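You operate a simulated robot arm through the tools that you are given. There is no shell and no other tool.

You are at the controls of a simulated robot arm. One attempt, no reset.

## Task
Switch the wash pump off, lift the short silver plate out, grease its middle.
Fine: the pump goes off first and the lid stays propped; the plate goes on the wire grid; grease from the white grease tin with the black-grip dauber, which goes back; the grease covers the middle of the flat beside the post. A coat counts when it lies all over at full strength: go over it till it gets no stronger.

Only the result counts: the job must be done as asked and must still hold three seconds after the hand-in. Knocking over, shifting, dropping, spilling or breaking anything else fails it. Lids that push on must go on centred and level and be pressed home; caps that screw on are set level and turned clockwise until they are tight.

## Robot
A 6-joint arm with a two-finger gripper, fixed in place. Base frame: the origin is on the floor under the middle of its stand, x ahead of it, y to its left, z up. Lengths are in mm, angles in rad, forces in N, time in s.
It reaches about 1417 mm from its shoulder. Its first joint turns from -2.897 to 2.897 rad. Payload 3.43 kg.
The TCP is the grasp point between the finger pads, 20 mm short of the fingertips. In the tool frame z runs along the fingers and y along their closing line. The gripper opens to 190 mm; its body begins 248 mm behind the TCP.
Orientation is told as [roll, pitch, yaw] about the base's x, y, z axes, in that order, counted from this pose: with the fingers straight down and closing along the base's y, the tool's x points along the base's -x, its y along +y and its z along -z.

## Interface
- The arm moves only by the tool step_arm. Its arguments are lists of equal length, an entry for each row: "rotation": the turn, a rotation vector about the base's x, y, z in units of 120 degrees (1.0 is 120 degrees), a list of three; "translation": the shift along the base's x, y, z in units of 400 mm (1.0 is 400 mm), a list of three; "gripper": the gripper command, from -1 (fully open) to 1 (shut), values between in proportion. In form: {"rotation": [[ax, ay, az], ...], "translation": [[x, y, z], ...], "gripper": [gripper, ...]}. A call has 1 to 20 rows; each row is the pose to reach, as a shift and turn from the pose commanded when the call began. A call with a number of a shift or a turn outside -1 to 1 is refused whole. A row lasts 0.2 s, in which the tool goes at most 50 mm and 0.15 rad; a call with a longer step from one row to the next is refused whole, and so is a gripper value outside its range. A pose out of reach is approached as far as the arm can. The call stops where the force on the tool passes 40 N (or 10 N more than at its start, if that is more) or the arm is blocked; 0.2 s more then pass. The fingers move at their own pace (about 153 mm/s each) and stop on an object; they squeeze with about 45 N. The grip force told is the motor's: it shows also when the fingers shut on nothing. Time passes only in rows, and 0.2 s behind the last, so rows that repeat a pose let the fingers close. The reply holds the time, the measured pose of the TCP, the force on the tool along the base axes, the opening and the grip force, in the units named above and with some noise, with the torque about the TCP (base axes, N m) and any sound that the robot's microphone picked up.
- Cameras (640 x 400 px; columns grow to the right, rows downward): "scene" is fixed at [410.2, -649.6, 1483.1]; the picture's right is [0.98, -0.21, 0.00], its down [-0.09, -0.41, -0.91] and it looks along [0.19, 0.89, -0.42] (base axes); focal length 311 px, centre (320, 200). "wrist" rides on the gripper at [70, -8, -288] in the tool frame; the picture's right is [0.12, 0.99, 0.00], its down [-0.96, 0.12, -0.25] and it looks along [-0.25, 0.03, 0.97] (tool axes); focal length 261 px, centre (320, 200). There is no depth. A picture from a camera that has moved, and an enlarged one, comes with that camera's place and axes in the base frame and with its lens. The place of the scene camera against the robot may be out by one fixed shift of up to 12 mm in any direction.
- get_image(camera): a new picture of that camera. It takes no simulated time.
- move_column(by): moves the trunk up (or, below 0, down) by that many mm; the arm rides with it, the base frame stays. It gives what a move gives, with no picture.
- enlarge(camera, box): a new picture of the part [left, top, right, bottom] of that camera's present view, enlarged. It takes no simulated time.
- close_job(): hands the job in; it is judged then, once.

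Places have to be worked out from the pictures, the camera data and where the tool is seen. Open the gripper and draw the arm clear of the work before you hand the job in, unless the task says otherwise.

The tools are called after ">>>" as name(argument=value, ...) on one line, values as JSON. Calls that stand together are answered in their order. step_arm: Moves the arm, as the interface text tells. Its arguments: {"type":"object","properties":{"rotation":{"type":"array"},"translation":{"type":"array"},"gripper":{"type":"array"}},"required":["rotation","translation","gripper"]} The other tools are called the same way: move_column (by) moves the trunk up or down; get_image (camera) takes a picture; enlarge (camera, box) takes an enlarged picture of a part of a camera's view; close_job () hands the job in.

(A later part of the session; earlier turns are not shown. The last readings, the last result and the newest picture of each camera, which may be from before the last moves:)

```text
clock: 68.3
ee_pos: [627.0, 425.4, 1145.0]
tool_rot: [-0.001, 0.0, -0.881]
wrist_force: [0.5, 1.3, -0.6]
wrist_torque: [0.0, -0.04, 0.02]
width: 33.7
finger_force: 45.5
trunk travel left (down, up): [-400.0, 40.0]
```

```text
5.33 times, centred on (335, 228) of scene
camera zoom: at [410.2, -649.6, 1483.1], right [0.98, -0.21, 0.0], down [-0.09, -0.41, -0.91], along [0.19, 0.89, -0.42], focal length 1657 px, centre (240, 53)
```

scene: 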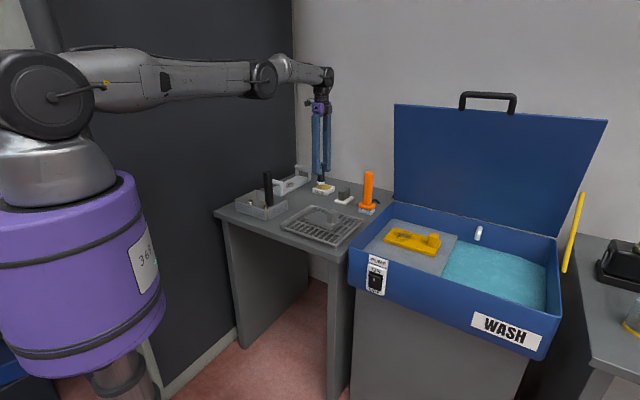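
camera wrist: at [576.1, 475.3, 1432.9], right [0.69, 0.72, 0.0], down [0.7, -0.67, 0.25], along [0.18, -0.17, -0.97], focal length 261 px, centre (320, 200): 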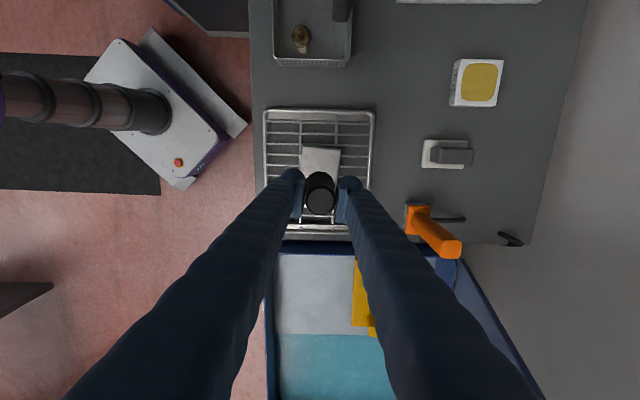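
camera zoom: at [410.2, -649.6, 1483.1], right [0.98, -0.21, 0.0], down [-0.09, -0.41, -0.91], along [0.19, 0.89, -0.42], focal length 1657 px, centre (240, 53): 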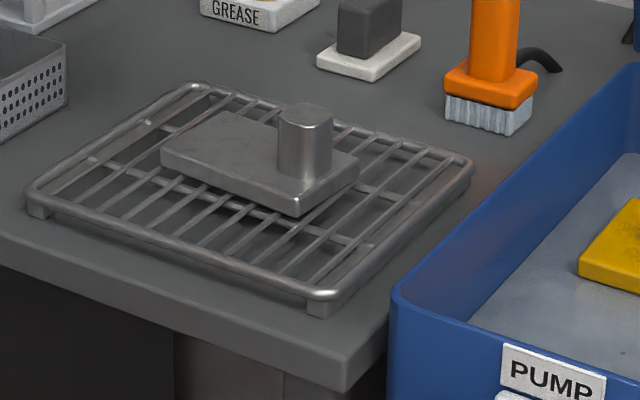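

The flat's middle computes to about (628, 426), and the TCP is at (627, 425). I'm lowering the trunk 120 mm for a comfortable arm posture, which puts the dauber's foot about 45 mm above the plate.

>>> move_column(by=-120)

>>> enlarge(camera="scene", box=[285, 190, 385, 265])

>>> enlarge(camera="wrist", box=[240, 120, 400, 220])

```text
clock: 69.8
ee_pos: [626.7, 426.7, 1026.3]
tool_rot: [0.001, 0.0, -0.881]
wrist_force: [-0.9, 0.4, -0.7]
wrist_torque: [0.0, -0.01, 0.01]
width: 33.6
finger_force: 44.6
trunk travel left (down, up): [-280.0, 160.0]
```

```text
5.33 times, centred on (335, 228) of scene
camera zoom: at [410.2, -649.6, 1483.1], right [0.98, -0.21, 0.0], down [-0.09, -0.41, -0.91], along [0.19, 0.89, -0.42], focal length 1657 px, centre (240, 53)
```

zoom: 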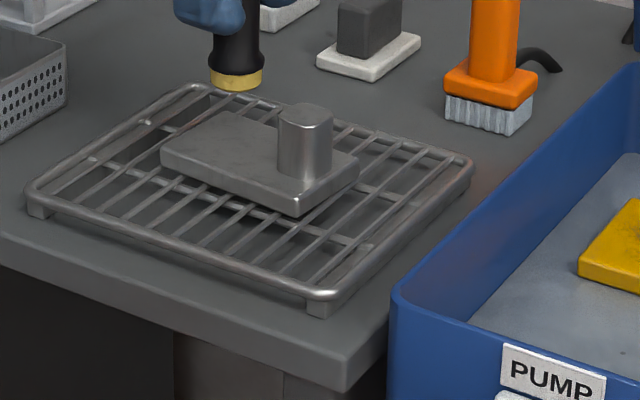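

```text
4.00 times, centred on (320, 170) of wrist
camera zoom: at [575.9, 475.3, 1313.4], right [0.69, 0.72, 0.0], down [0.7, -0.67, 0.25], along [0.18, -0.17, -0.97], focal length 1043 px, centre (320, 320)
```

zoom: 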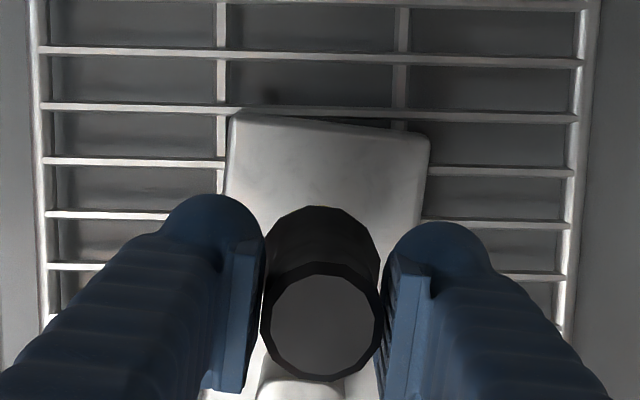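

The foot is on line for the flat's middle. I'm lowering to about 8 mm above the expected contact.

>>> step_arm(rotation=[[0, 0, 0], [0, 0, 0], [0, 0, 0], [0, 0, 0]], translation=[[0.002, 0, -0.04], [0.003, -0.001, -0.08], [0.003, -0.001, -0.1], [0.003, -0.001, -0.105]], gripper=[1, 1, 1, 1])

>>> enlarge(camera="scene", box=[285, 190, 385, 265])

>>> enlarge(camera="wrist", box=[240, 120, 400, 220])

```text
clock: 70.8
ee_pos: [629.0, 426.6, 983.5]
tool_rot: [0.0, -0.002, -0.881]
wrist_force: [0.8, 0.2, -0.4]
wrist_torque: [0.01, -0.01, 0.0]
width: 33.6
finger_force: 44.6
trunk travel left (down, up): [-280.0, 160.0]
```

```text
5.33 times, centred on (335, 228) of scene
camera zoom: at [410.2, -649.6, 1483.1], right [0.98, -0.21, 0.0], down [-0.09, -0.41, -0.91], along [0.19, 0.89, -0.42], focal length 1657 px, centre (240, 53)
```

zoom: 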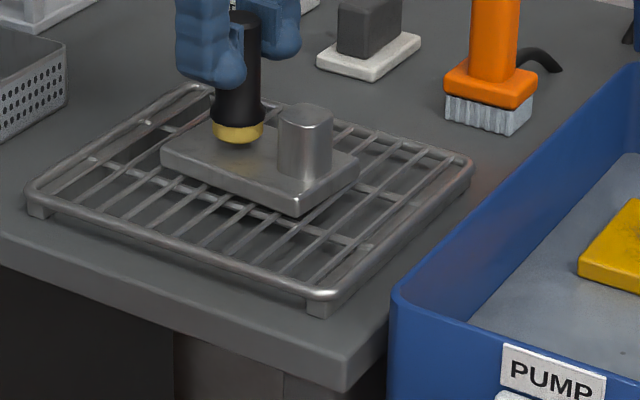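

```text
4.00 times, centred on (320, 170) of wrist
camera zoom: at [577.1, 475.1, 1271.1], right [0.69, 0.72, 0.0], down [0.7, -0.67, 0.25], along [0.18, -0.17, -0.97], focal length 1043 px, centre (320, 320)
```

zoom: 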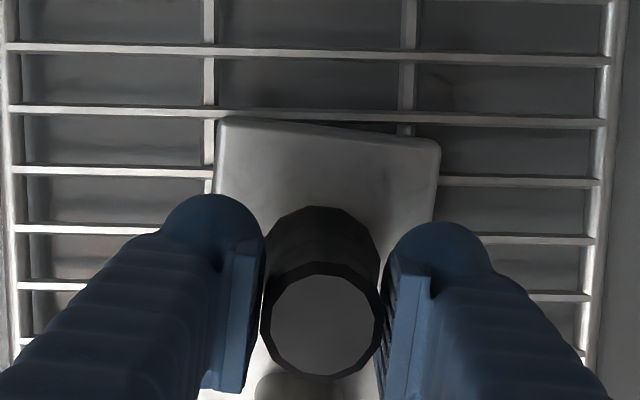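

The foot hovers a few mm above the flat, in line with its middle. I'm pressing down in small steps.

>>> step_arm(rotation=[[0, 0, 0], [0, 0, 0], [0, 0, 0]], translation=[[0, 0, -0.005], [0, 0, -0.01], [0, 0, -0.0125]], gripper=[1, 1, 1])

>>> step_arm(rotation=[[0, 0, 0], [0, 0, 0]], translation=[[0, 0, -0.004], [0, 0, -0.0065]], gripper=[1, 1])

>>> enlarge(camera="scene", box=[285, 190, 385, 265])

```text
clock: 71.6
ee_pos: [626.8, 425.1, 977.6]
tool_rot: [0.0, 0.0, -0.882]
wrist_force: [-0.2, -0.2, -1.3]
wrist_torque: [-0.04, 0.0, 0.02]
width: 33.7
finger_force: 44.7
trunk travel left (down, up): [-280.0, 160.0]
```

```text
clock: 72.2
ee_pos: [627.2, 426.2, 976.4]
tool_rot: [0.002, 0.0, -0.882]
wrist_force: [-1.5, -0.4, 7.3]
wrist_torque: [0.05, 0.01, -0.01]
width: 33.7
finger_force: 44.7
trunk travel left (down, up): [-280.0, 160.0]
```

```text
5.33 times, centred on (335, 228) of scene
camera zoom: at [410.2, -649.6, 1483.1], right [0.98, -0.21, 0.0], down [-0.09, -0.41, -0.91], along [0.19, 0.89, -0.42], focal length 1657 px, centre (240, 53)
```

zoom: 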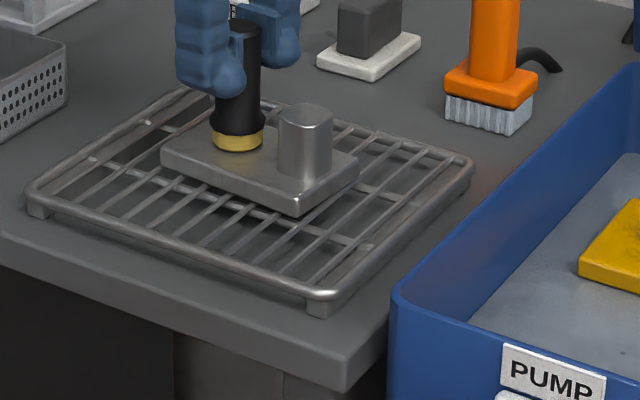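

The pad is in light contact at 7 N. I'll hold it briefly, then lift to see the mark it leaves.

>>> step_arm(rotation=[[0, 0, 0], [0, 0, 0], [0, 0, 0], [0, 0, 0], [0, 0, 0]], translation=[[0, 0, -0.001], [0, 0, -0.001], [0, 0, 0.01], [0, 0, 0.04], [0, 0, 0.1]], gripper=[1, 1, 1, 1, 1])

>>> enlarge(camera="scene", box=[285, 190, 385, 265])

>>> enlarge(camera="wrist", box=[240, 120, 400, 220])

```text
clock: 73.4
ee_pos: [627.5, 425.6, 1015.4]
tool_rot: [-0.001, 0.0, -0.882]
wrist_force: [0.0, 0.2, -0.6]
wrist_torque: [0.02, -0.05, 0.02]
width: 33.6
finger_force: 45.0
trunk travel left (down, up): [-280.0, 160.0]
```

```text
5.33 times, centred on (335, 228) of scene
camera zoom: at [410.2, -649.6, 1483.1], right [0.98, -0.21, 0.0], down [-0.09, -0.41, -0.91], along [0.19, 0.89, -0.42], focal length 1657 px, centre (240, 53)
```

zoom: 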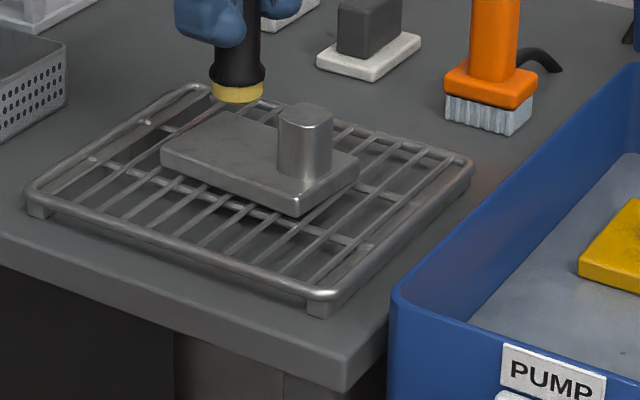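

```text
4.00 times, centred on (320, 170) of wrist
camera zoom: at [576.4, 474.6, 1304.1], right [0.69, 0.72, 0.0], down [0.7, -0.67, 0.25], along [0.18, -0.17, -0.97], focal length 1043 px, centre (320, 320)
```

zoom: 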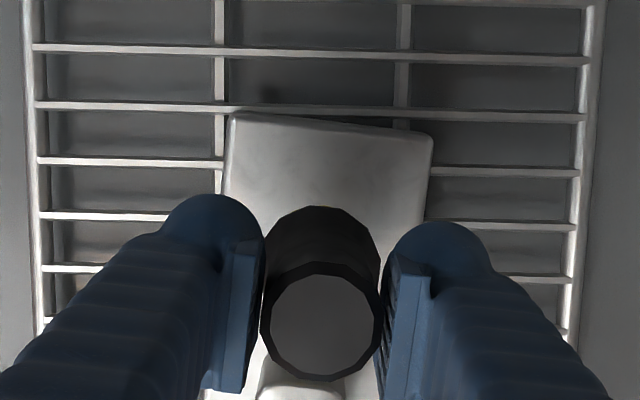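

I see no clear mark from that press. Zooming further on the flat to be sure.

>>> enlarge(camera="scene", box=[308, 202, 358, 234])

```text
12.50 times, centred on (333, 218) of scene
camera zoom: at [410.2, -649.6, 1483.1], right [0.98, -0.21, 0.0], down [-0.09, -0.41, -0.91], along [0.19, 0.89, -0.42], focal length 3884 px, centre (158, -25)
```

zoom: 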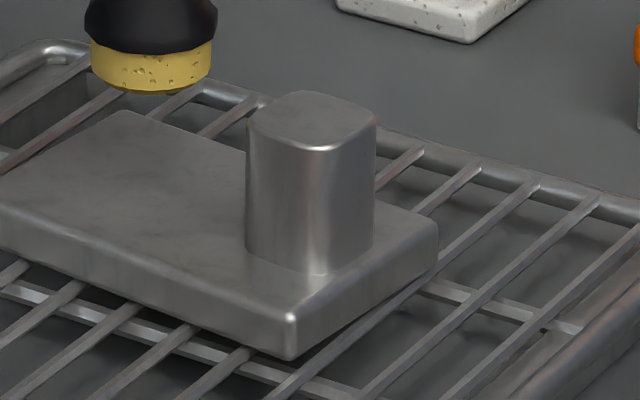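

There's no mark from a plain press, so the grease must go on by rubbing. I'm going down to light contact and making short strokes crosswise to test.

>>> step_arm(rotation=[[0, 0, 0], [0, 0, 0], [0, 0, 0], [0, 0, 0], [0, 0, 0], [0, 0, 0], [0, 0, 0], [0, 0, 0], [0, 0, 0], [0, 0, 0], [0, 0, 0], [0, 0, 0], [0, 0, 0]], translation=[[0.001, 0.001, -0.05], [0.001, 0.001, -0.085], [0.001, 0.001, -0.095], [0.001, 0.001, -0.0985], [0.001, 0.001, -0.1005], [0.0106, 0.0091, -0.1005], [0.0201, 0.0171, -0.1005], [0.0106, 0.0091, -0.1005], [0.001, 0.001, -0.1005], [-0.0086, -0.0071, -0.1005], [-0.0181, -0.0151, -0.1005], [-0.0086, -0.0071, -0.1005], [0.001, 0.001, -0.1005]], gripper=[1, 1, 1, 1, 1, 1, 1, 1, 1, 1, 1, 1, 1])

>>> enlarge(camera="scene", box=[308, 202, 358, 234])

```text
clock: 76.2
ee_pos: [625.4, 424.4, 975.8]
tool_rot: [0.0, 0.001, -0.882]
wrist_force: [-5.6, -5.4, 22.0]
wrist_torque: [-0.15, 0.42, 0.04]
width: 33.9
finger_force: 44.9
trunk travel left (down, up): [-280.0, 160.0]
```

```text
12.50 times, centred on (333, 218) of scene
camera zoom: at [410.2, -649.6, 1483.1], right [0.98, -0.21, 0.0], down [-0.09, -0.41, -0.91], along [0.19, 0.89, -0.42], focal length 3884 px, centre (158, -25)
```

zoom: 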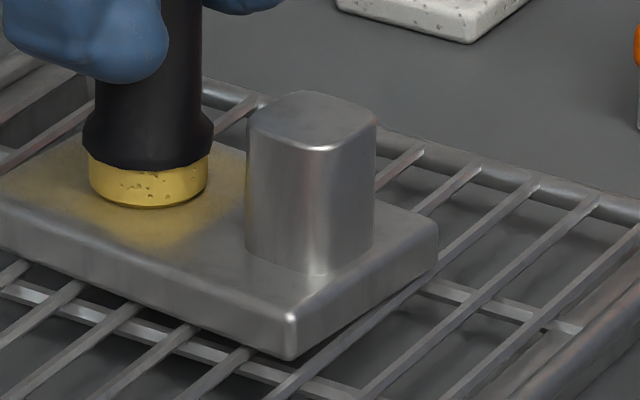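

Rubbing leaves a yellow tint and the plate stays put, at 22 N of press. I'm easing off 1 mm and covering the middle in a full raster of strokes.

>>> step_arm(rotation=[[0, 0, 0], [0, 0, 0], [0, 0, 0], [0, 0, 0], [0, 0, 0], [0, 0, 0], [0, 0, 0], [0, 0, 0], [0, 0, 0], [0, 0, 0], [0, 0, 0], [0, 0, 0], [0, 0, 0], [0, 0, 0], [0, 0, 0], [0, 0, 0], [0, 0, 0], [0, 0, 0], [0, 0, 0]], translation=[[-0.0211, 0.0018, 0.002], [-0.0442, 0.002, 0.002], [-0.027, 0.0165, 0.002], [-0.0098, 0.031, 0.002], [0.0055, 0.0439, 0.002], [0.0184, 0.0286, 0.002], [0.0012, 0.0141, 0.002], [-0.016, -0.0004, 0.002], [-0.0313, -0.0133, 0.002], [-0.0184, -0.0286, 0.002], [-0.0012, -0.0141, 0.002], [0.016, 0.0004, 0.002], [0.0313, 0.0133, 0.002], [0.0442, -0.002, 0.002], [0.027, -0.0165, 0.002], [0.0098, -0.031, 0.002], [-0.0055, -0.0439, 0.002], [-0.0018, -0.0211, 0.002], [0, 0, 0.002]], gripper=[1, 1, 1, 1, 1, 1, 1, 1, 1, 1, 1, 1, 1, 1, 1, 1, 1, 1, 1])

>>> enlarge(camera="scene", box=[308, 202, 358, 234])

>>> enlarge(camera="wrist", box=[240, 120, 400, 220])

```text
clock: 80.2
ee_pos: [627.1, 426.5, 975.9]
tool_rot: [0.0, -0.002, -0.881]
wrist_force: [0.2, 0.7, 1.0]
wrist_torque: [0.04, -0.01, 0.0]
width: 33.9
finger_force: 45.1
trunk travel left (down, up): [-280.0, 160.0]
```

```text
12.50 times, centred on (333, 218) of scene
camera zoom: at [410.2, -649.6, 1483.1], right [0.98, -0.21, 0.0], down [-0.09, -0.41, -0.91], along [0.19, 0.89, -0.42], focal length 3884 px, centre (158, -25)
```

zoom: 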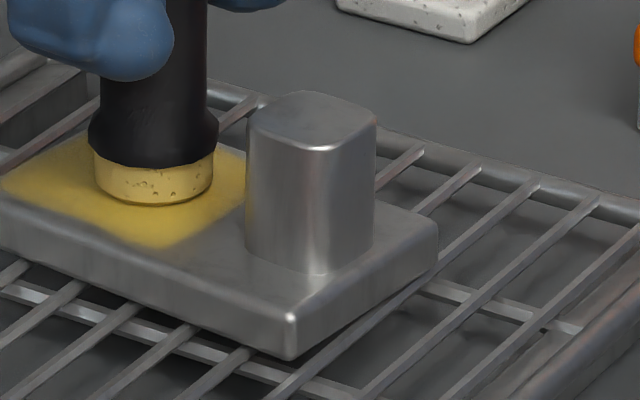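

```text
4.00 times, centred on (320, 170) of wrist
camera zoom: at [577.2, 475.3, 1264.1], right [0.69, 0.72, 0.0], down [0.7, -0.67, 0.25], along [0.18, -0.17, -0.97], focal length 1043 px, centre (320, 320)
```

zoom: 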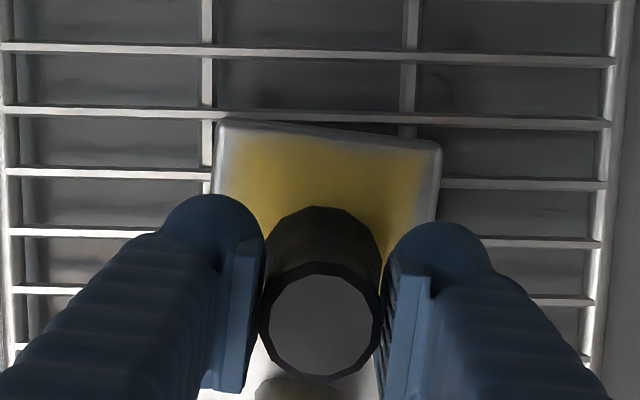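

A good coat is forming, though the pad is paler, so its load is running down. I'll rub the same raster once more with slightly firmer contact, then lift to inspect.

>>> step_arm(rotation=[[0, 0, 0], [0, 0, 0], [0, 0, 0], [0, 0, 0], [0, 0, 0], [0, 0, 0], [0, 0, 0], [0, 0, 0], [0, 0, 0], [0, 0, 0], [0, 0, 0], [0, 0, 0], [0, 0, 0], [0, 0, 0], [0, 0, 0], [0, 0, 0], [0, 0, 0], [0, 0, 0], [0, 0, 0], [0, 0, 0]], translation=[[-0.0211, 0.0018, -0.003], [-0.0442, 0.002, -0.003], [-0.027, 0.0165, -0.003], [-0.0098, 0.031, -0.003], [0.0055, 0.0439, -0.003], [0.0184, 0.0286, -0.003], [0.0012, 0.0141, -0.003], [-0.016, -0.0004, -0.003], [-0.0313, -0.0133, -0.003], [-0.0184, -0.0286, -0.003], [-0.0012, -0.0141, -0.003], [0.016, 0.0004, -0.003], [0.0313, 0.0133, -0.003], [0.0442, -0.002, -0.003], [0.027, -0.0165, -0.003], [0.0098, -0.031, -0.003], [-0.0055, -0.0439, -0.003], [-0.0018, -0.0211, -0.003], [0, 0, -0.003], [0, 0, 0.03]], gripper=[1, 1, 1, 1, 1, 1, 1, 1, 1, 1, 1, 1, 1, 1, 1, 1, 1, 1, 1, 1])

>>> enlarge(camera="scene", box=[308, 202, 358, 234])

>>> enlarge(camera="wrist", box=[240, 120, 400, 220])

```text
clock: 84.4
ee_pos: [626.7, 425.2, 989.2]
tool_rot: [0.0, 0.0, -0.881]
wrist_force: [0.0, -0.3, -0.4]
wrist_torque: [0.06, -0.05, 0.05]
width: 33.5
finger_force: 45.4
trunk travel left (down, up): [-280.0, 160.0]
```

```text
12.50 times, centred on (333, 218) of scene
camera zoom: at [410.2, -649.6, 1483.1], right [0.98, -0.21, 0.0], down [-0.09, -0.41, -0.91], along [0.19, 0.89, -0.42], focal length 3884 px, centre (158, -25)
```

zoom: 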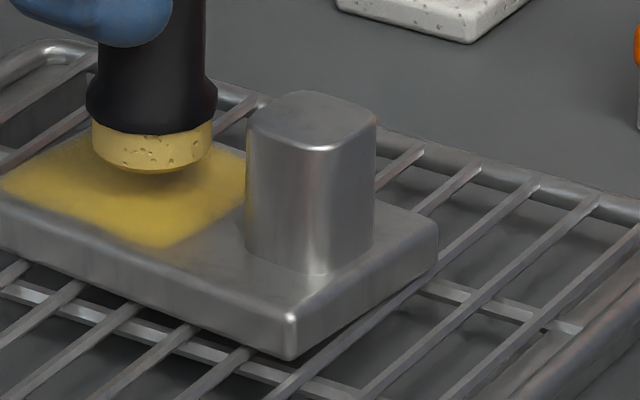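

```text
4.00 times, centred on (320, 170) of wrist
camera zoom: at [576.5, 474.6, 1275.9], right [0.69, 0.72, 0.0], down [0.7, -0.67, 0.25], along [0.18, -0.17, -0.97], focal length 1043 px, centre (320, 320)
```

zoom: 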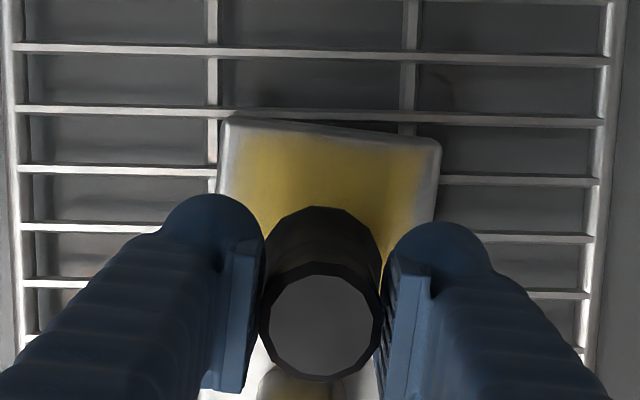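

I'm rising and sliding aside along the plate's length, so the wrist camera sees the whole coat unobstructed.

>>> step_arm(rotation=[[0, 0, 0], [0, 0, 0], [0, 0, 0], [0, 0, 0], [0, 0, 0], [0, 0, 0]], translation=[[0, 0, 0.08], [0, 0, 0.18], [0.06, -0.055, 0.2], [0.12, -0.11, 0.2], [0.17, -0.16, 0.2], [0.17, -0.16, 0.2]], gripper=[1, 1, 1, 1, 1, 1])

>>> enlarge(camera="wrist", box=[240, 80, 400, 180])

>>> enlarge(camera="scene", box=[300, 195, 364, 235])

>>> enlarge(camera="scene", box=[300, 140, 380, 190])

```text
clock: 85.8
ee_pos: [696.8, 362.9, 1068.4]
tool_rot: [-0.001, 0.001, -0.883]
wrist_force: [1.2, -0.2, -0.2]
wrist_torque: [0.03, -0.01, -0.01]
width: 33.7
finger_force: 44.9
trunk travel left (down, up): [-280.0, 160.0]
```

```text
4.00 times, centred on (320, 130) of wrist
camera zoom: at [646.1, 411.4, 1356.4], right [0.69, 0.72, 0.0], down [0.7, -0.67, 0.25], along [0.18, -0.17, -0.97], focal length 1043 px, centre (320, 480)
```

zoom: 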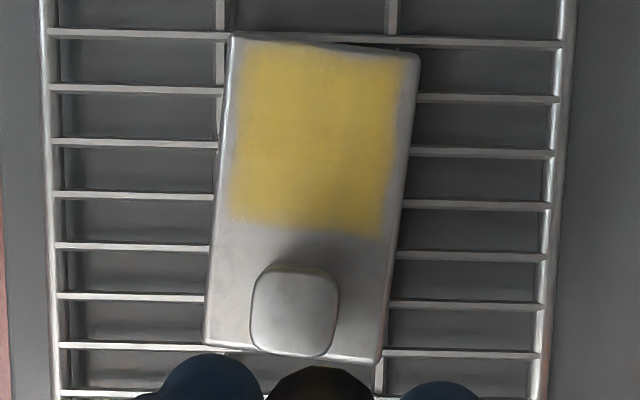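

```text
10.00 times, centred on (332, 215) of scene
camera zoom: at [410.2, -649.6, 1483.1], right [0.98, -0.21, 0.0], down [-0.09, -0.41, -0.91], along [0.19, 0.89, -0.42], focal length 3108 px, centre (200, 50)
```

zoom: 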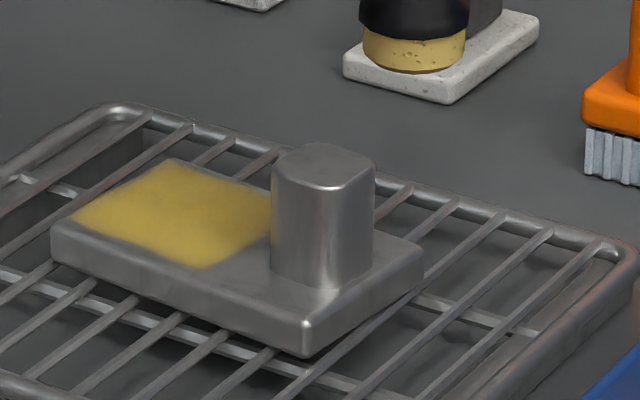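

```text
8.00 times, centred on (340, 165) of scene
camera zoom: at [410.2, -649.6, 1483.1], right [0.98, -0.21, 0.0], down [-0.09, -0.41, -0.91], along [0.19, 0.89, -0.42], focal length 2486 px, centre (160, 480)
```

zoom: 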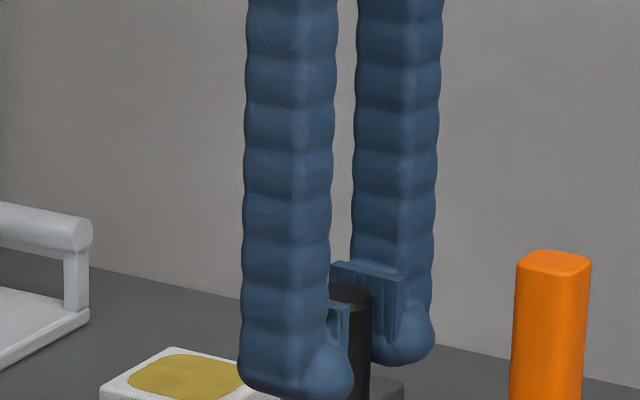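

The coat covers most of the flat. I'm enlarging further to judge how even and strong it is.

>>> enlarge(camera="wrist", box=[288, 84, 352, 148])

>>> get_image(camera="wrist")

```text
6.25 times, centred on (320, 116) of wrist
camera zoom: at [646.1, 411.4, 1356.4], right [0.69, 0.72, 0.0], down [0.7, -0.67, 0.25], along [0.18, -0.17, -0.97], focal length 1629 px, centre (320, 725)
```

zoom: 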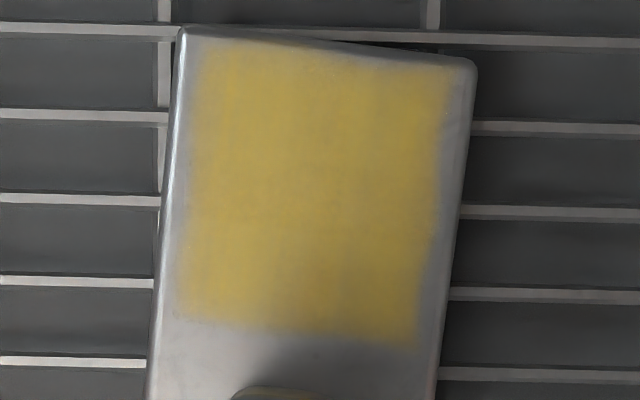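

```text
taken
camera wrist: at [646.1, 411.4, 1356.4], right [0.69, 0.72, 0.0], down [0.7, -0.67, 0.25], along [0.18, -0.17, -0.97], focal length 261 px, centre (320, 200)
```

wrist: 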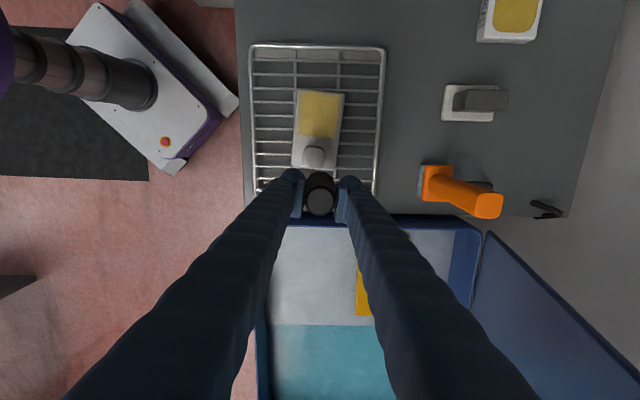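

The coat is streaky in places and the pad has paled, so I'll reload and go over it again. I'm heading to the tin with a 0.1 rad outward tilt for reach.

>>> step_arm(rotation=[[0, 0, 0], [0, 0, 0], [0, 0, 0], [0, 0, 0], [0, 0, 0], [0, 0, 0], [0.0087, -0.0082, 0], [0.0174, -0.0164, 0], [0.0348, -0.0327, 0], [0.0348, -0.0327, 0], [0.0348, -0.0327, 0], [0.0348, -0.0327, 0], [0.0348, -0.0327, 0]], translation=[[0.004, 0.09, 0], [0.008, 0.18, 0], [0.012, 0.27, 0], [0.016, 0.36, 0], [0.02, 0.45, 0], [0.024, 0.54, -0.02], [0.028, 0.63, -0.05], [0.032, 0.72, -0.08], [0.036, 0.81, -0.11], [0.04, 0.9, -0.14], [0.043, 0.96, -0.165], [0.043, 0.985, -0.171], [0.043, 0.985, -0.171]], gripper=[1, 1, 1, 1, 1, 1, 1, 1, 1, 1, 1, 1, 1])

>>> enlarge(camera="scene", box=[290, 155, 370, 215])

>>> enlarge(camera="wrist", box=[240, 120, 400, 220])

```text
clock: 88.6
ee_pos: [712.8, 754.9, 999.5]
tool_rot: [0.099, 0.013, -0.88]
wrist_force: [-0.5, 0.4, -0.5]
wrist_torque: [-0.01, -0.01, -0.01]
width: 33.5
finger_force: 45.4
trunk travel left (down, up): [-280.0, 160.0]
```

```text
6.67 times, centred on (330, 185) of scene
camera zoom: at [410.2, -649.6, 1483.1], right [0.98, -0.21, 0.0], down [-0.09, -0.41, -0.91], along [0.19, 0.89, -0.42], focal length 2072 px, centre (253, 300)
```

zoom: 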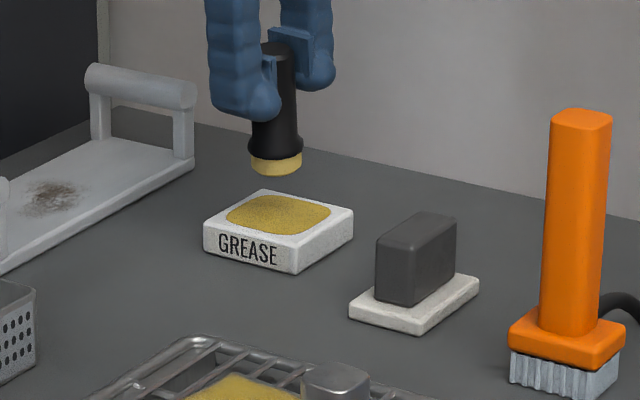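

```text
4.00 times, centred on (320, 170) of wrist
camera zoom: at [642.6, 784.3, 1285.7], right [0.69, 0.72, 0.1], down [0.68, -0.69, 0.25], along [0.25, -0.1, -0.96], focal length 1043 px, centre (320, 320)
```

zoom: 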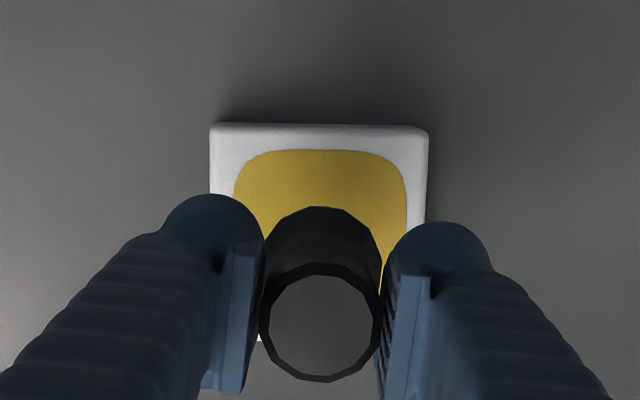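

The dauber is lined up over the tin. I'm lowering to contact in steps, holding briefly, then lifting out.

>>> step_arm(rotation=[[0, 0, 0], [0, 0, 0], [0, 0, 0], [0, 0, 0], [0, 0, 0], [0, 0, 0], [0, 0, 0], [0, 0, 0]], translation=[[0, 0, -0.03], [0, 0, -0.06], [0, 0, -0.08], [0, 0, -0.09], [0, 0, -0.096], [0, 0, -0.1], [0, 0, -0.103], [0, 0, -0.103]], gripper=[1, 1, 1, 1, 1, 1, 1, 1])

>>> enlarge(camera="scene", box=[290, 155, 370, 215])

```text
clock: 90.4
ee_pos: [712.9, 757.2, 960.1]
tool_rot: [0.101, 0.016, -0.878]
wrist_force: [1.5, -0.6, 19.6]
wrist_torque: [-0.24, 0.03, -0.02]
width: 33.8
finger_force: 44.7
trunk travel left (down, up): [-280.0, 160.0]
```

```text
6.67 times, centred on (330, 185) of scene
camera zoom: at [410.2, -649.6, 1483.1], right [0.98, -0.21, 0.0], down [-0.09, -0.41, -0.91], along [0.19, 0.89, -0.42], focal length 2072 px, centre (253, 300)
```

zoom: 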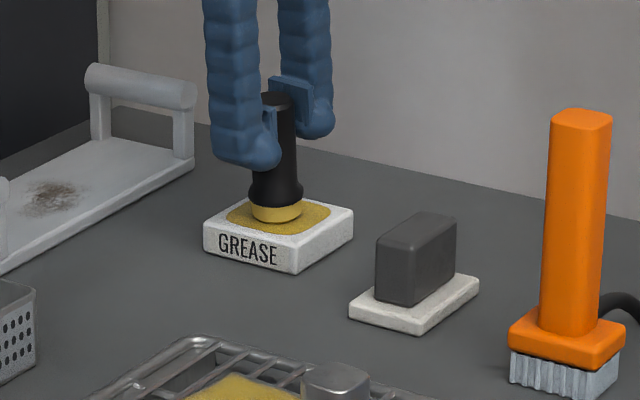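

The pad is golden again, so it is reloaded. I'm lifting out and returning over the flat, aimed about 3 mm nearer the post than before.

>>> step_arm(rotation=[[0, 0, 0], [0, 0, 0], [0, 0, 0], [-0.0174, 0.0164, 0], [-0.0348, 0.0327, 0], [-0.0348, 0.0327, 0], [-0.0348, 0.0327, 0], [-0.0348, 0.0327, 0], [-0.0348, 0.0327, 0], [-0.0348, 0.0327, 0], [-0.0348, 0.0327, 0], [-0.0348, 0.0327, 0], [-0.0348, 0.0327, 0], [-0.0348, 0.0327, 0], [-0.0348, 0.0327, 0]], translation=[[0, 0, 0.01], [0, 0, 0.04], [0, 0, 0.1], [-0.02, -0.06, 0.13], [-0.04, -0.15, 0.13], [-0.06, -0.24, 0.13], [-0.08, -0.33, 0.13], [-0.1, -0.42, 0.13], [-0.12, -0.51, 0.13], [-0.14, -0.6, 0.13], [-0.16, -0.69, 0.13], [-0.18, -0.76, 0.13], [-0.2, -0.81, 0.13], [-0.21, -0.8333, 0.13], [-0.21, -0.8333, 0.13]], gripper=[1, 1, 1, 1, 1, 1, 1, 1, 1, 1, 1, 1, 1, 1, 1])

>>> enlarge(camera="scene", box=[285, 180, 385, 255])

>>> enlarge(camera="wrist", box=[240, 120, 400, 220])

```text
clock: 93.6
ee_pos: [629.9, 423.1, 1012.3]
tool_rot: [-0.001, 0.0, -0.881]
wrist_force: [-0.3, 0.5, -1.2]
wrist_torque: [0.01, -0.01, 0.01]
width: 34.1
finger_force: 44.9
trunk travel left (down, up): [-280.0, 160.0]
```

```text
5.33 times, centred on (335, 218) of scene
camera zoom: at [410.2, -649.6, 1483.1], right [0.98, -0.21, 0.0], down [-0.09, -0.41, -0.91], along [0.19, 0.89, -0.42], focal length 1657 px, centre (240, 107)
```

zoom: 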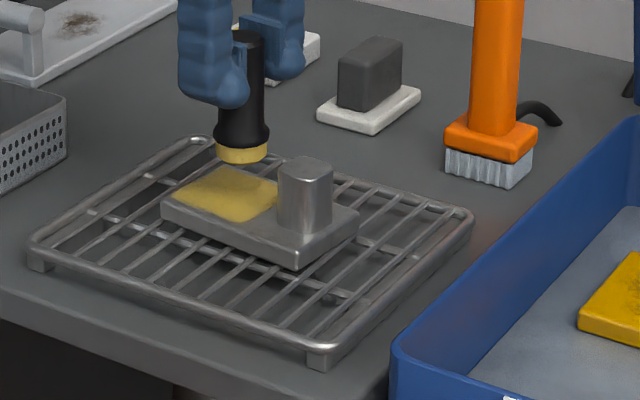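

```text
4.00 times, centred on (320, 170) of wrist
camera zoom: at [578.7, 472.2, 1298.7], right [0.69, 0.72, 0.0], down [0.7, -0.67, 0.25], along [0.18, -0.17, -0.97], focal length 1043 px, centre (320, 320)
```

zoom: 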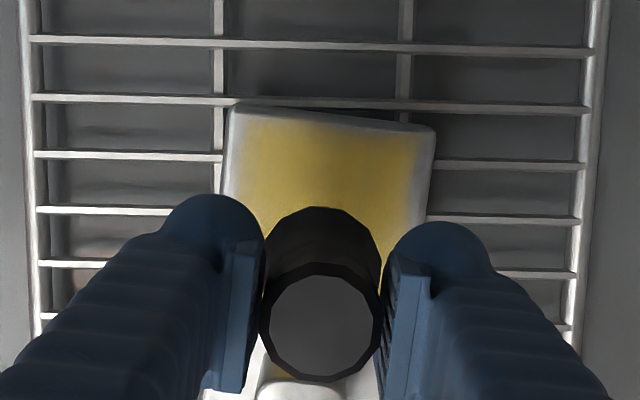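

Back over the flat, I'm lowering to light contact and reading the force before rubbing.

>>> step_arm(rotation=[[0, 0, 0], [0, 0, 0], [0, 0, 0], [0, 0, 0], [0, 0, 0]], translation=[[0, 0, -0.04], [0, 0, -0.07], [0, 0, -0.084], [0, 0, -0.09], [0, 0, -0.093]], gripper=[1, 1, 1, 1, 1])

```text
clock: 94.8
ee_pos: [630.6, 423.6, 977.4]
tool_rot: [0.004, -0.001, -0.881]
wrist_force: [-1.4, -0.9, 26.9]
wrist_torque: [-0.01, 0.11, -0.02]
width: 33.5
finger_force: 44.9
trunk travel left (down, up): [-280.0, 160.0]
```

The press is 27 N here. I'm easing off slightly and rubbing the full raster.

>>> step_arm(rotation=[[0, 0, 0], [0, 0, 0], [0, 0, 0], [0, 0, 0], [0, 0, 0], [0, 0, 0], [0, 0, 0], [0, 0, 0], [0, 0, 0], [0, 0, 0], [0, 0, 0], [0, 0, 0], [0, 0, 0], [0, 0, 0], [0, 0, 0], [0, 0, 0], [0, 0, 0], [0, 0, 0], [0, 0, 0]], translation=[[-0.0211, 0.0018, 0.002], [-0.0442, 0.002, 0.002], [-0.027, 0.0165, 0.002], [-0.0098, 0.031, 0.002], [0.0055, 0.0439, 0.002], [0.0184, 0.0286, 0.002], [0.0012, 0.0141, 0.002], [-0.016, -0.0004, 0.002], [-0.0313, -0.0133, 0.002], [-0.0184, -0.0286, 0.002], [-0.0012, -0.0141, 0.002], [0.016, 0.0004, 0.002], [0.0313, 0.0133, 0.002], [0.0442, -0.002, 0.002], [0.027, -0.0165, 0.002], [0.0098, -0.031, 0.002], [-0.0055, -0.0439, 0.002], [-0.0018, -0.0211, 0.002], [0, 0, 0.002]], gripper=[1, 1, 1, 1, 1, 1, 1, 1, 1, 1, 1, 1, 1, 1, 1, 1, 1, 1, 1])

>>> enlarge(camera="scene", box=[300, 195, 364, 235])

```text
clock: 98.8
ee_pos: [627.1, 422.0, 975.1]
tool_rot: [0.002, 0.001, -0.881]
wrist_force: [-2.2, -8.7, 24.2]
wrist_torque: [-0.52, 0.06, 0.01]
width: 34.0
finger_force: 45.4
trunk travel left (down, up): [-280.0, 160.0]
```

```text
10.00 times, centred on (332, 215) of scene
camera zoom: at [410.2, -649.6, 1483.1], right [0.98, -0.21, 0.0], down [-0.09, -0.41, -0.91], along [0.19, 0.89, -0.42], focal length 3108 px, centre (200, 50)
```

zoom: 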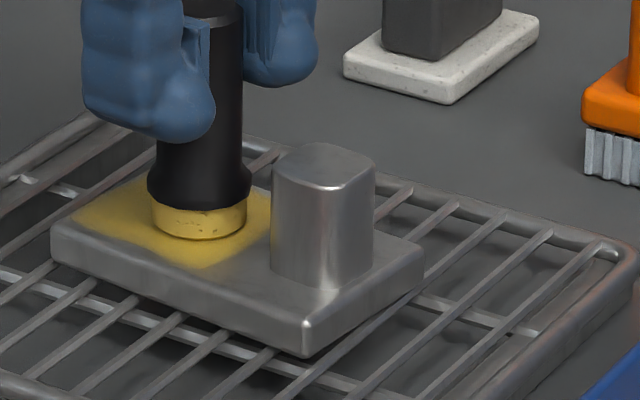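

The pad still looks well loaded. Now I'm going over it again with strokes running lengthwise.

>>> step_arm(rotation=[[0, 0, 0], [0, 0, 0], [0, 0, 0], [0, 0, 0], [0, 0, 0], [0, 0, 0], [0, 0, 0], [0, 0, 0], [0, 0, 0], [0, 0, 0], [0, 0, 0], [0, 0, 0], [0, 0, 0], [0, 0, 0], [0, 0, 0], [0, 0, 0], [0, 0, 0], [0, 0, 0], [0, 0, 0]], translation=[[-0.0211, 0.0018, 0.001], [-0.0439, 0.0055, 0.001], [-0.0294, -0.0117, 0.001], [-0.0149, -0.0289, 0.001], [-0.002, -0.0442, 0.001], [0.0133, -0.0313, 0.001], [-0.0012, -0.0141, 0.001], [-0.0157, 0.0031, 0.001], [-0.0286, 0.0184, 0.001], [-0.0133, 0.0313, 0.001], [0.0012, 0.0141, 0.001], [0.0157, -0.0031, 0.001], [0.0286, -0.0184, 0.001], [0.0439, -0.0055, 0.001], [0.0294, 0.0117, 0.001], [0.0149, 0.0289, 0.001], [0.002, 0.0442, 0.001], [0.0018, 0.0211, 0.001], [0, 0, 0.001]], gripper=[1, 1, 1, 1, 1, 1, 1, 1, 1, 1, 1, 1, 1, 1, 1, 1, 1, 1, 1])

>>> enlarge(camera="scene", box=[300, 195, 364, 235])

```text
clock: 102.8
ee_pos: [630.0, 422.3, 975.5]
tool_rot: [0.001, -0.001, -0.882]
wrist_force: [-0.5, 4.3, 15.3]
wrist_torque: [0.3, 0.06, 0.02]
width: 34.1
finger_force: 44.4
trunk travel left (down, up): [-280.0, 160.0]
```

```text
10.00 times, centred on (332, 215) of scene
camera zoom: at [410.2, -649.6, 1483.1], right [0.98, -0.21, 0.0], down [-0.09, -0.41, -0.91], along [0.19, 0.89, -0.42], focal length 3108 px, centre (200, 50)
```

zoom: 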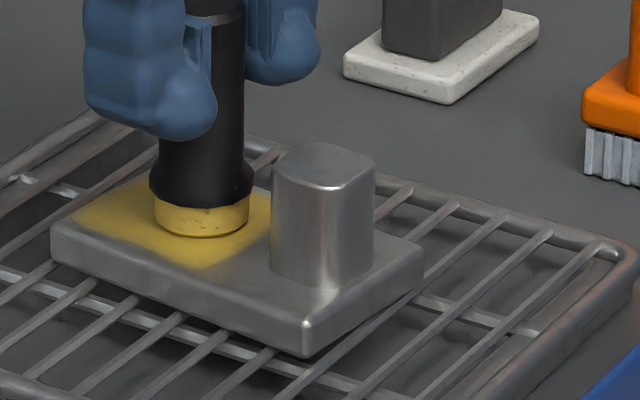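

I'm lifting and moving aside to inspect the coat from the same viewpoint as before.

>>> step_arm(rotation=[[0, 0, 0], [0, 0, 0], [0, 0, 0], [0, 0, 0], [0, 0, 0], [0, 0, 0], [0, 0, 0]], translation=[[0, 0, 0.03], [0, 0, 0.13], [0, 0, 0.23], [0.06, -0.055, 0.236], [0.12, -0.11, 0.236], [0.167, -0.15, 0.236], [0.167, -0.15, 0.236]], gripper=[1, 1, 1, 1, 1, 1, 1])

>>> enlarge(camera="wrist", box=[240, 80, 400, 180])

>>> enlarge(camera="wrist", box=[288, 84, 352, 148])

>>> enlarge(camera="scene", box=[300, 185, 380, 235])

```text
clock: 104.4
ee_pos: [696.3, 361.6, 1070.4]
tool_rot: [-0.002, 0.001, -0.881]
wrist_force: [-0.3, 0.9, -1.4]
wrist_torque: [-0.02, -0.01, -0.01]
width: 34.0
finger_force: 45.2
trunk travel left (down, up): [-280.0, 160.0]
```

```text
4.00 times, centred on (320, 130) of wrist
camera zoom: at [645.2, 410.6, 1357.7], right [0.69, 0.72, 0.0], down [0.7, -0.67, 0.25], along [0.18, -0.17, -0.97], focal length 1043 px, centre (320, 480)
```

zoom: 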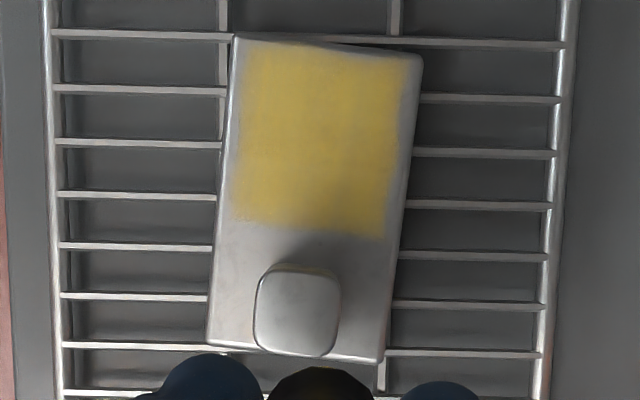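

```text
6.25 times, centred on (320, 116) of wrist
camera zoom: at [645.2, 410.6, 1357.7], right [0.69, 0.72, 0.0], down [0.7, -0.67, 0.25], along [0.18, -0.17, -0.97], focal length 1629 px, centre (320, 725)
```

zoom: 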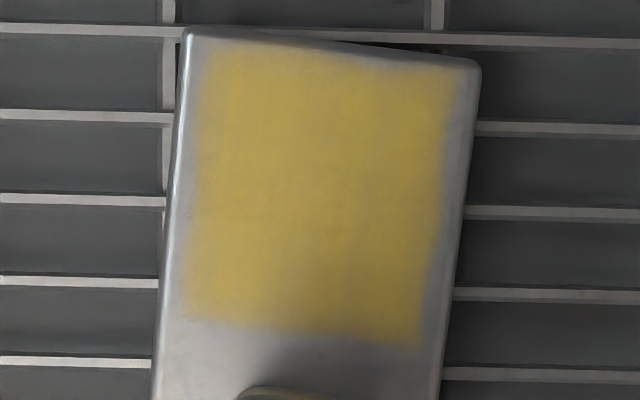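

```text
8.00 times, centred on (340, 210) of scene
camera zoom: at [410.2, -649.6, 1483.1], right [0.98, -0.21, 0.0], down [-0.09, -0.41, -0.91], along [0.19, 0.89, -0.42], focal length 2486 px, centre (160, 120)
```

zoom: 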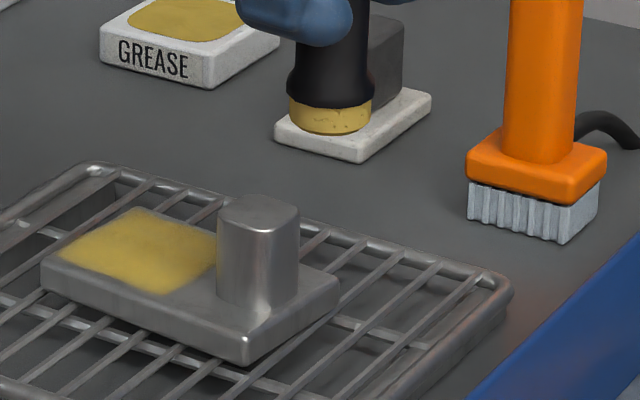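

The painted area's outline didn't shift when I moved 3 mm, and the coat is now more even. I'll make another pass over a slightly wider raster to bring the borders up too, starting at its far corner.

>>> step_arm(rotation=[[0, 0, 0], [0, 0, 0], [0, 0, 0], [0, 0, 0], [0, 0, 0], [0, 0, 0], [0, 0, 0], [0, 0, 0], [0, 0, 0]], translation=[[-0.075, 0.055, 0], [-0.15, 0.11, 0], [-0.2303, 0.171, 0], [-0.2303, 0.171, -0.08], [-0.2303, 0.171, -0.16], [-0.2303, 0.171, -0.21], [-0.2303, 0.171, -0.226], [-0.2303, 0.171, -0.233], [-0.2303, 0.171, -0.236]], gripper=[1, 1, 1, 1, 1, 1, 1, 1, 1])

>>> enlarge(camera="scene", box=[300, 195, 364, 235])

```text
clock: 106.4
ee_pos: [604.5, 431.5, 974.6]
tool_rot: [0.001, 0.0, -0.881]
wrist_force: [-0.4, 0.1, 3.1]
wrist_torque: [-0.01, 0.01, 0.0]
width: 34.0
finger_force: 44.1
trunk travel left (down, up): [-280.0, 160.0]
```

```text
10.00 times, centred on (332, 215) of scene
camera zoom: at [410.2, -649.6, 1483.1], right [0.98, -0.21, 0.0], down [-0.09, -0.41, -0.91], along [0.19, 0.89, -0.42], focal length 3108 px, centre (200, 50)
```

zoom: 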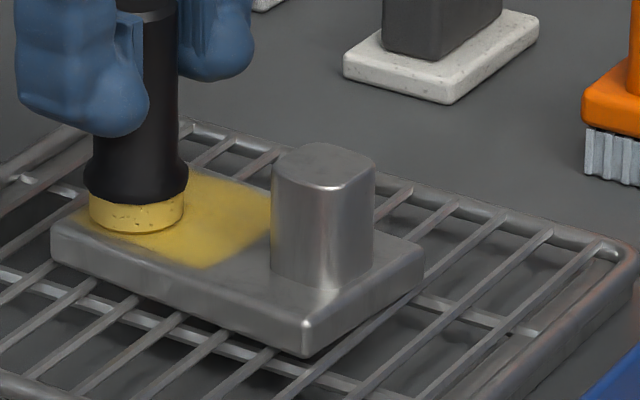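

Light contact (3 N) at the far corner of the coat. I'm pressing 1.6 mm more and rubbing five crosswise lines over the whole patch.

>>> step_arm(rotation=[[0, 0, 0], [0, 0, 0], [0, 0, 0], [0, 0, 0], [0, 0, 0], [0, 0, 0], [0, 0, 0], [0, 0, 0], [0, 0, 0], [0, 0, 0], [0, 0, 0], [0, 0, 0], [0, 0, 0], [0, 0, 0], [0, 0, 0], [0, 0, 0], [0, 0, 0], [0, 0, 0], [0, 0, 0], [0, 0, 0]], translation=[[0, 0, -0.004], [0.0191, 0.0161, -0.004], [0.0382, 0.0323, -0.004], [0.0573, 0.0484, -0.004], [0.0702, 0.0331, -0.004], [0.0511, 0.017, -0.004], [0.032, 0.0008, -0.004], [0.0129, -0.0153, -0.004], [0.0258, -0.0306, -0.004], [0.0449, -0.0145, -0.004], [0.064, 0.0017, -0.004], [0.0831, 0.0178, -0.004], [0.096, 0.0026, -0.004], [0.0769, -0.0135, -0.004], [0.0578, -0.0297, -0.004], [0.0387, -0.0458, -0.004], [0.0516, -0.0611, -0.004], [0.0707, -0.045, -0.004], [0.0898, -0.0288, -0.004], [0.1089, -0.0127, -0.004]], gripper=[1, 1, 1, 1, 1, 1, 1, 1, 1, 1, 1, 1, 1, 1, 1, 1, 1, 1, 1, 1])

>>> enlarge(camera="scene", box=[300, 195, 364, 235])

```text
clock: 110.6
ee_pos: [646.6, 426.2, 974.8]
tool_rot: [0.0, 0.001, -0.881]
wrist_force: [-4.5, -5.0, 21.5]
wrist_torque: [-0.22, 0.11, -0.01]
width: 33.6
finger_force: 44.8
trunk travel left (down, up): [-280.0, 160.0]
```

```text
10.00 times, centred on (332, 215) of scene
camera zoom: at [410.2, -649.6, 1483.1], right [0.98, -0.21, 0.0], down [-0.09, -0.41, -0.91], along [0.19, 0.89, -0.42], focal length 3108 px, centre (200, 50)
```

zoom: 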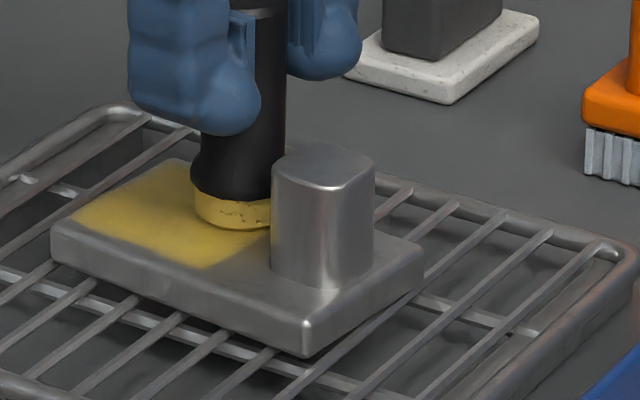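

The pad is still well coloured. Going back over the patch with five lengthwise lines.

>>> step_arm(rotation=[[0, 0, 0], [0, 0, 0], [0, 0, 0], [0, 0, 0], [0, 0, 0], [0, 0, 0], [0, 0, 0], [0, 0, 0], [0, 0, 0], [0, 0, 0], [0, 0, 0], [0, 0, 0], [0, 0, 0], [0, 0, 0], [0, 0, 0], [0, 0, 0], [0, 0, 0], [0, 0, 0], [0, 0, 0], [0, 0, 0]], translation=[[-0.0177, 0.021, 0], [-0.0355, 0.042, 0], [-0.0516, 0.0611, 0], [-0.0669, 0.0482, 0], [-0.0508, 0.0291, 0], [-0.033, 0.0081, 0], [-0.0153, -0.0129, 0], [-0.0286, -0.0242, 0], [-0.0463, -0.0032, 0], [-0.0641, 0.0178, 0], [-0.0802, 0.0369, 0], [-0.0955, 0.024, 0], [-0.0794, 0.0049, 0], [-0.0616, -0.0161, 0], [-0.0439, -0.0371, 0], [-0.0573, -0.0484, 0], [-0.075, -0.0274, 0], [-0.0928, -0.0064, 0], [-0.1089, 0.0127, 0], [-0.1089, 0.0127, 0.03]], gripper=[1, 1, 1, 1, 1, 1, 1, 1, 1, 1, 1, 1, 1, 1, 1, 1, 1, 1, 1, 1])

>>> enlarge(camera="scene", box=[300, 195, 364, 235])

```text
clock: 114.8
ee_pos: [603.6, 430.2, 984.9]
tool_rot: [0.0, 0.0, -0.882]
wrist_force: [-0.6, 0.2, -1.2]
wrist_torque: [-0.03, 0.0, -0.02]
width: 34.1
finger_force: 45.3
trunk travel left (down, up): [-280.0, 160.0]
```

```text
10.00 times, centred on (332, 215) of scene
camera zoom: at [410.2, -649.6, 1483.1], right [0.98, -0.21, 0.0], down [-0.09, -0.41, -0.91], along [0.19, 0.89, -0.42], focal length 3108 px, centre (200, 50)
```

zoom: 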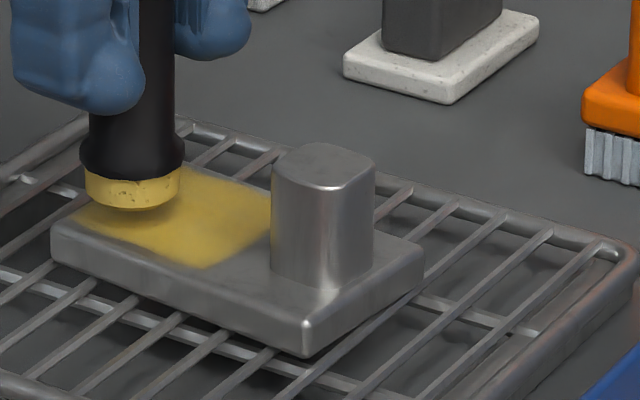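

I'm moving back to the same viewpoint to compare the coat.

>>> step_arm(rotation=[[0, 0, 0], [0, 0, 0], [0, 0, 0], [0, 0, 0], [0, 0, 0], [0, 0, 0]], translation=[[0, 0, 0.1], [0, 0, 0.2], [0.08, -0.058, 0.214], [0.16, -0.117, 0.214], [0.232, -0.171, 0.214], [0.232, -0.171, 0.214]], gripper=[1, 1, 1, 1, 1, 1])

>>> enlarge(camera="wrist", box=[240, 80, 400, 180])

>>> enlarge(camera="wrist", box=[288, 84, 352, 148])

>>> enlarge(camera="scene", box=[300, 185, 380, 235])

```text
clock: 116.2
ee_pos: [696.7, 363.5, 1070.8]
tool_rot: [0.0, 0.0, -0.882]
wrist_force: [0.0, 0.0, -0.3]
wrist_torque: [0.04, -0.04, 0.0]
width: 34.0
finger_force: 45.8
trunk travel left (down, up): [-280.0, 160.0]
```

```text
4.00 times, centred on (320, 130) of wrist
camera zoom: at [646.2, 412.0, 1358.7], right [0.69, 0.72, 0.0], down [0.7, -0.67, 0.25], along [0.18, -0.17, -0.97], focal length 1043 px, centre (320, 480)
```

zoom: 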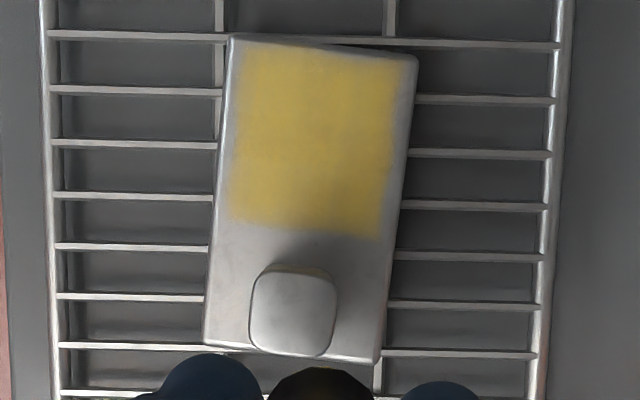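

```text
6.25 times, centred on (320, 116) of wrist
camera zoom: at [646.2, 412.0, 1358.7], right [0.69, 0.72, 0.0], down [0.7, -0.67, 0.25], along [0.18, -0.17, -0.97], focal length 1629 px, centre (320, 725)
```

zoom: 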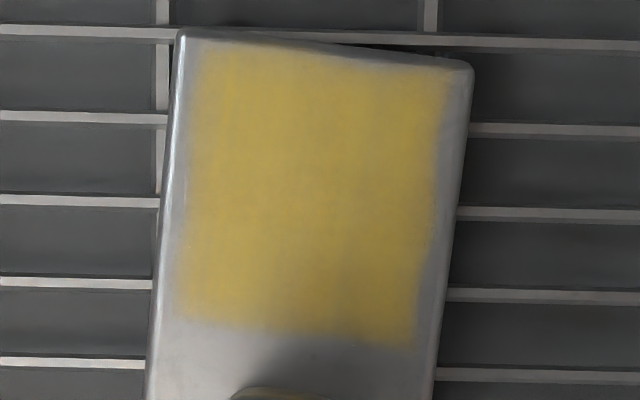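

```text
8.00 times, centred on (340, 210) of scene
camera zoom: at [410.2, -649.6, 1483.1], right [0.98, -0.21, 0.0], down [-0.09, -0.41, -0.91], along [0.19, 0.89, -0.42], focal length 2486 px, centre (160, 120)
```

zoom: 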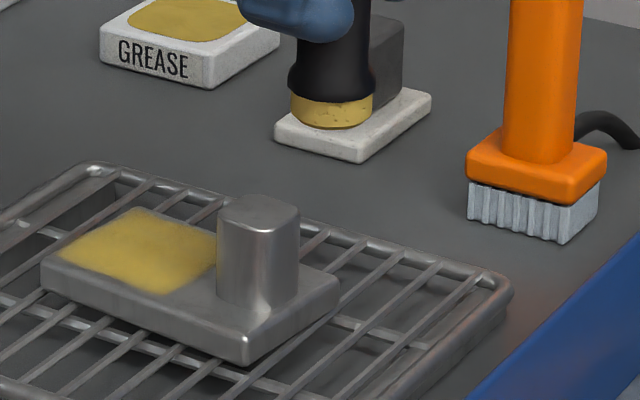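

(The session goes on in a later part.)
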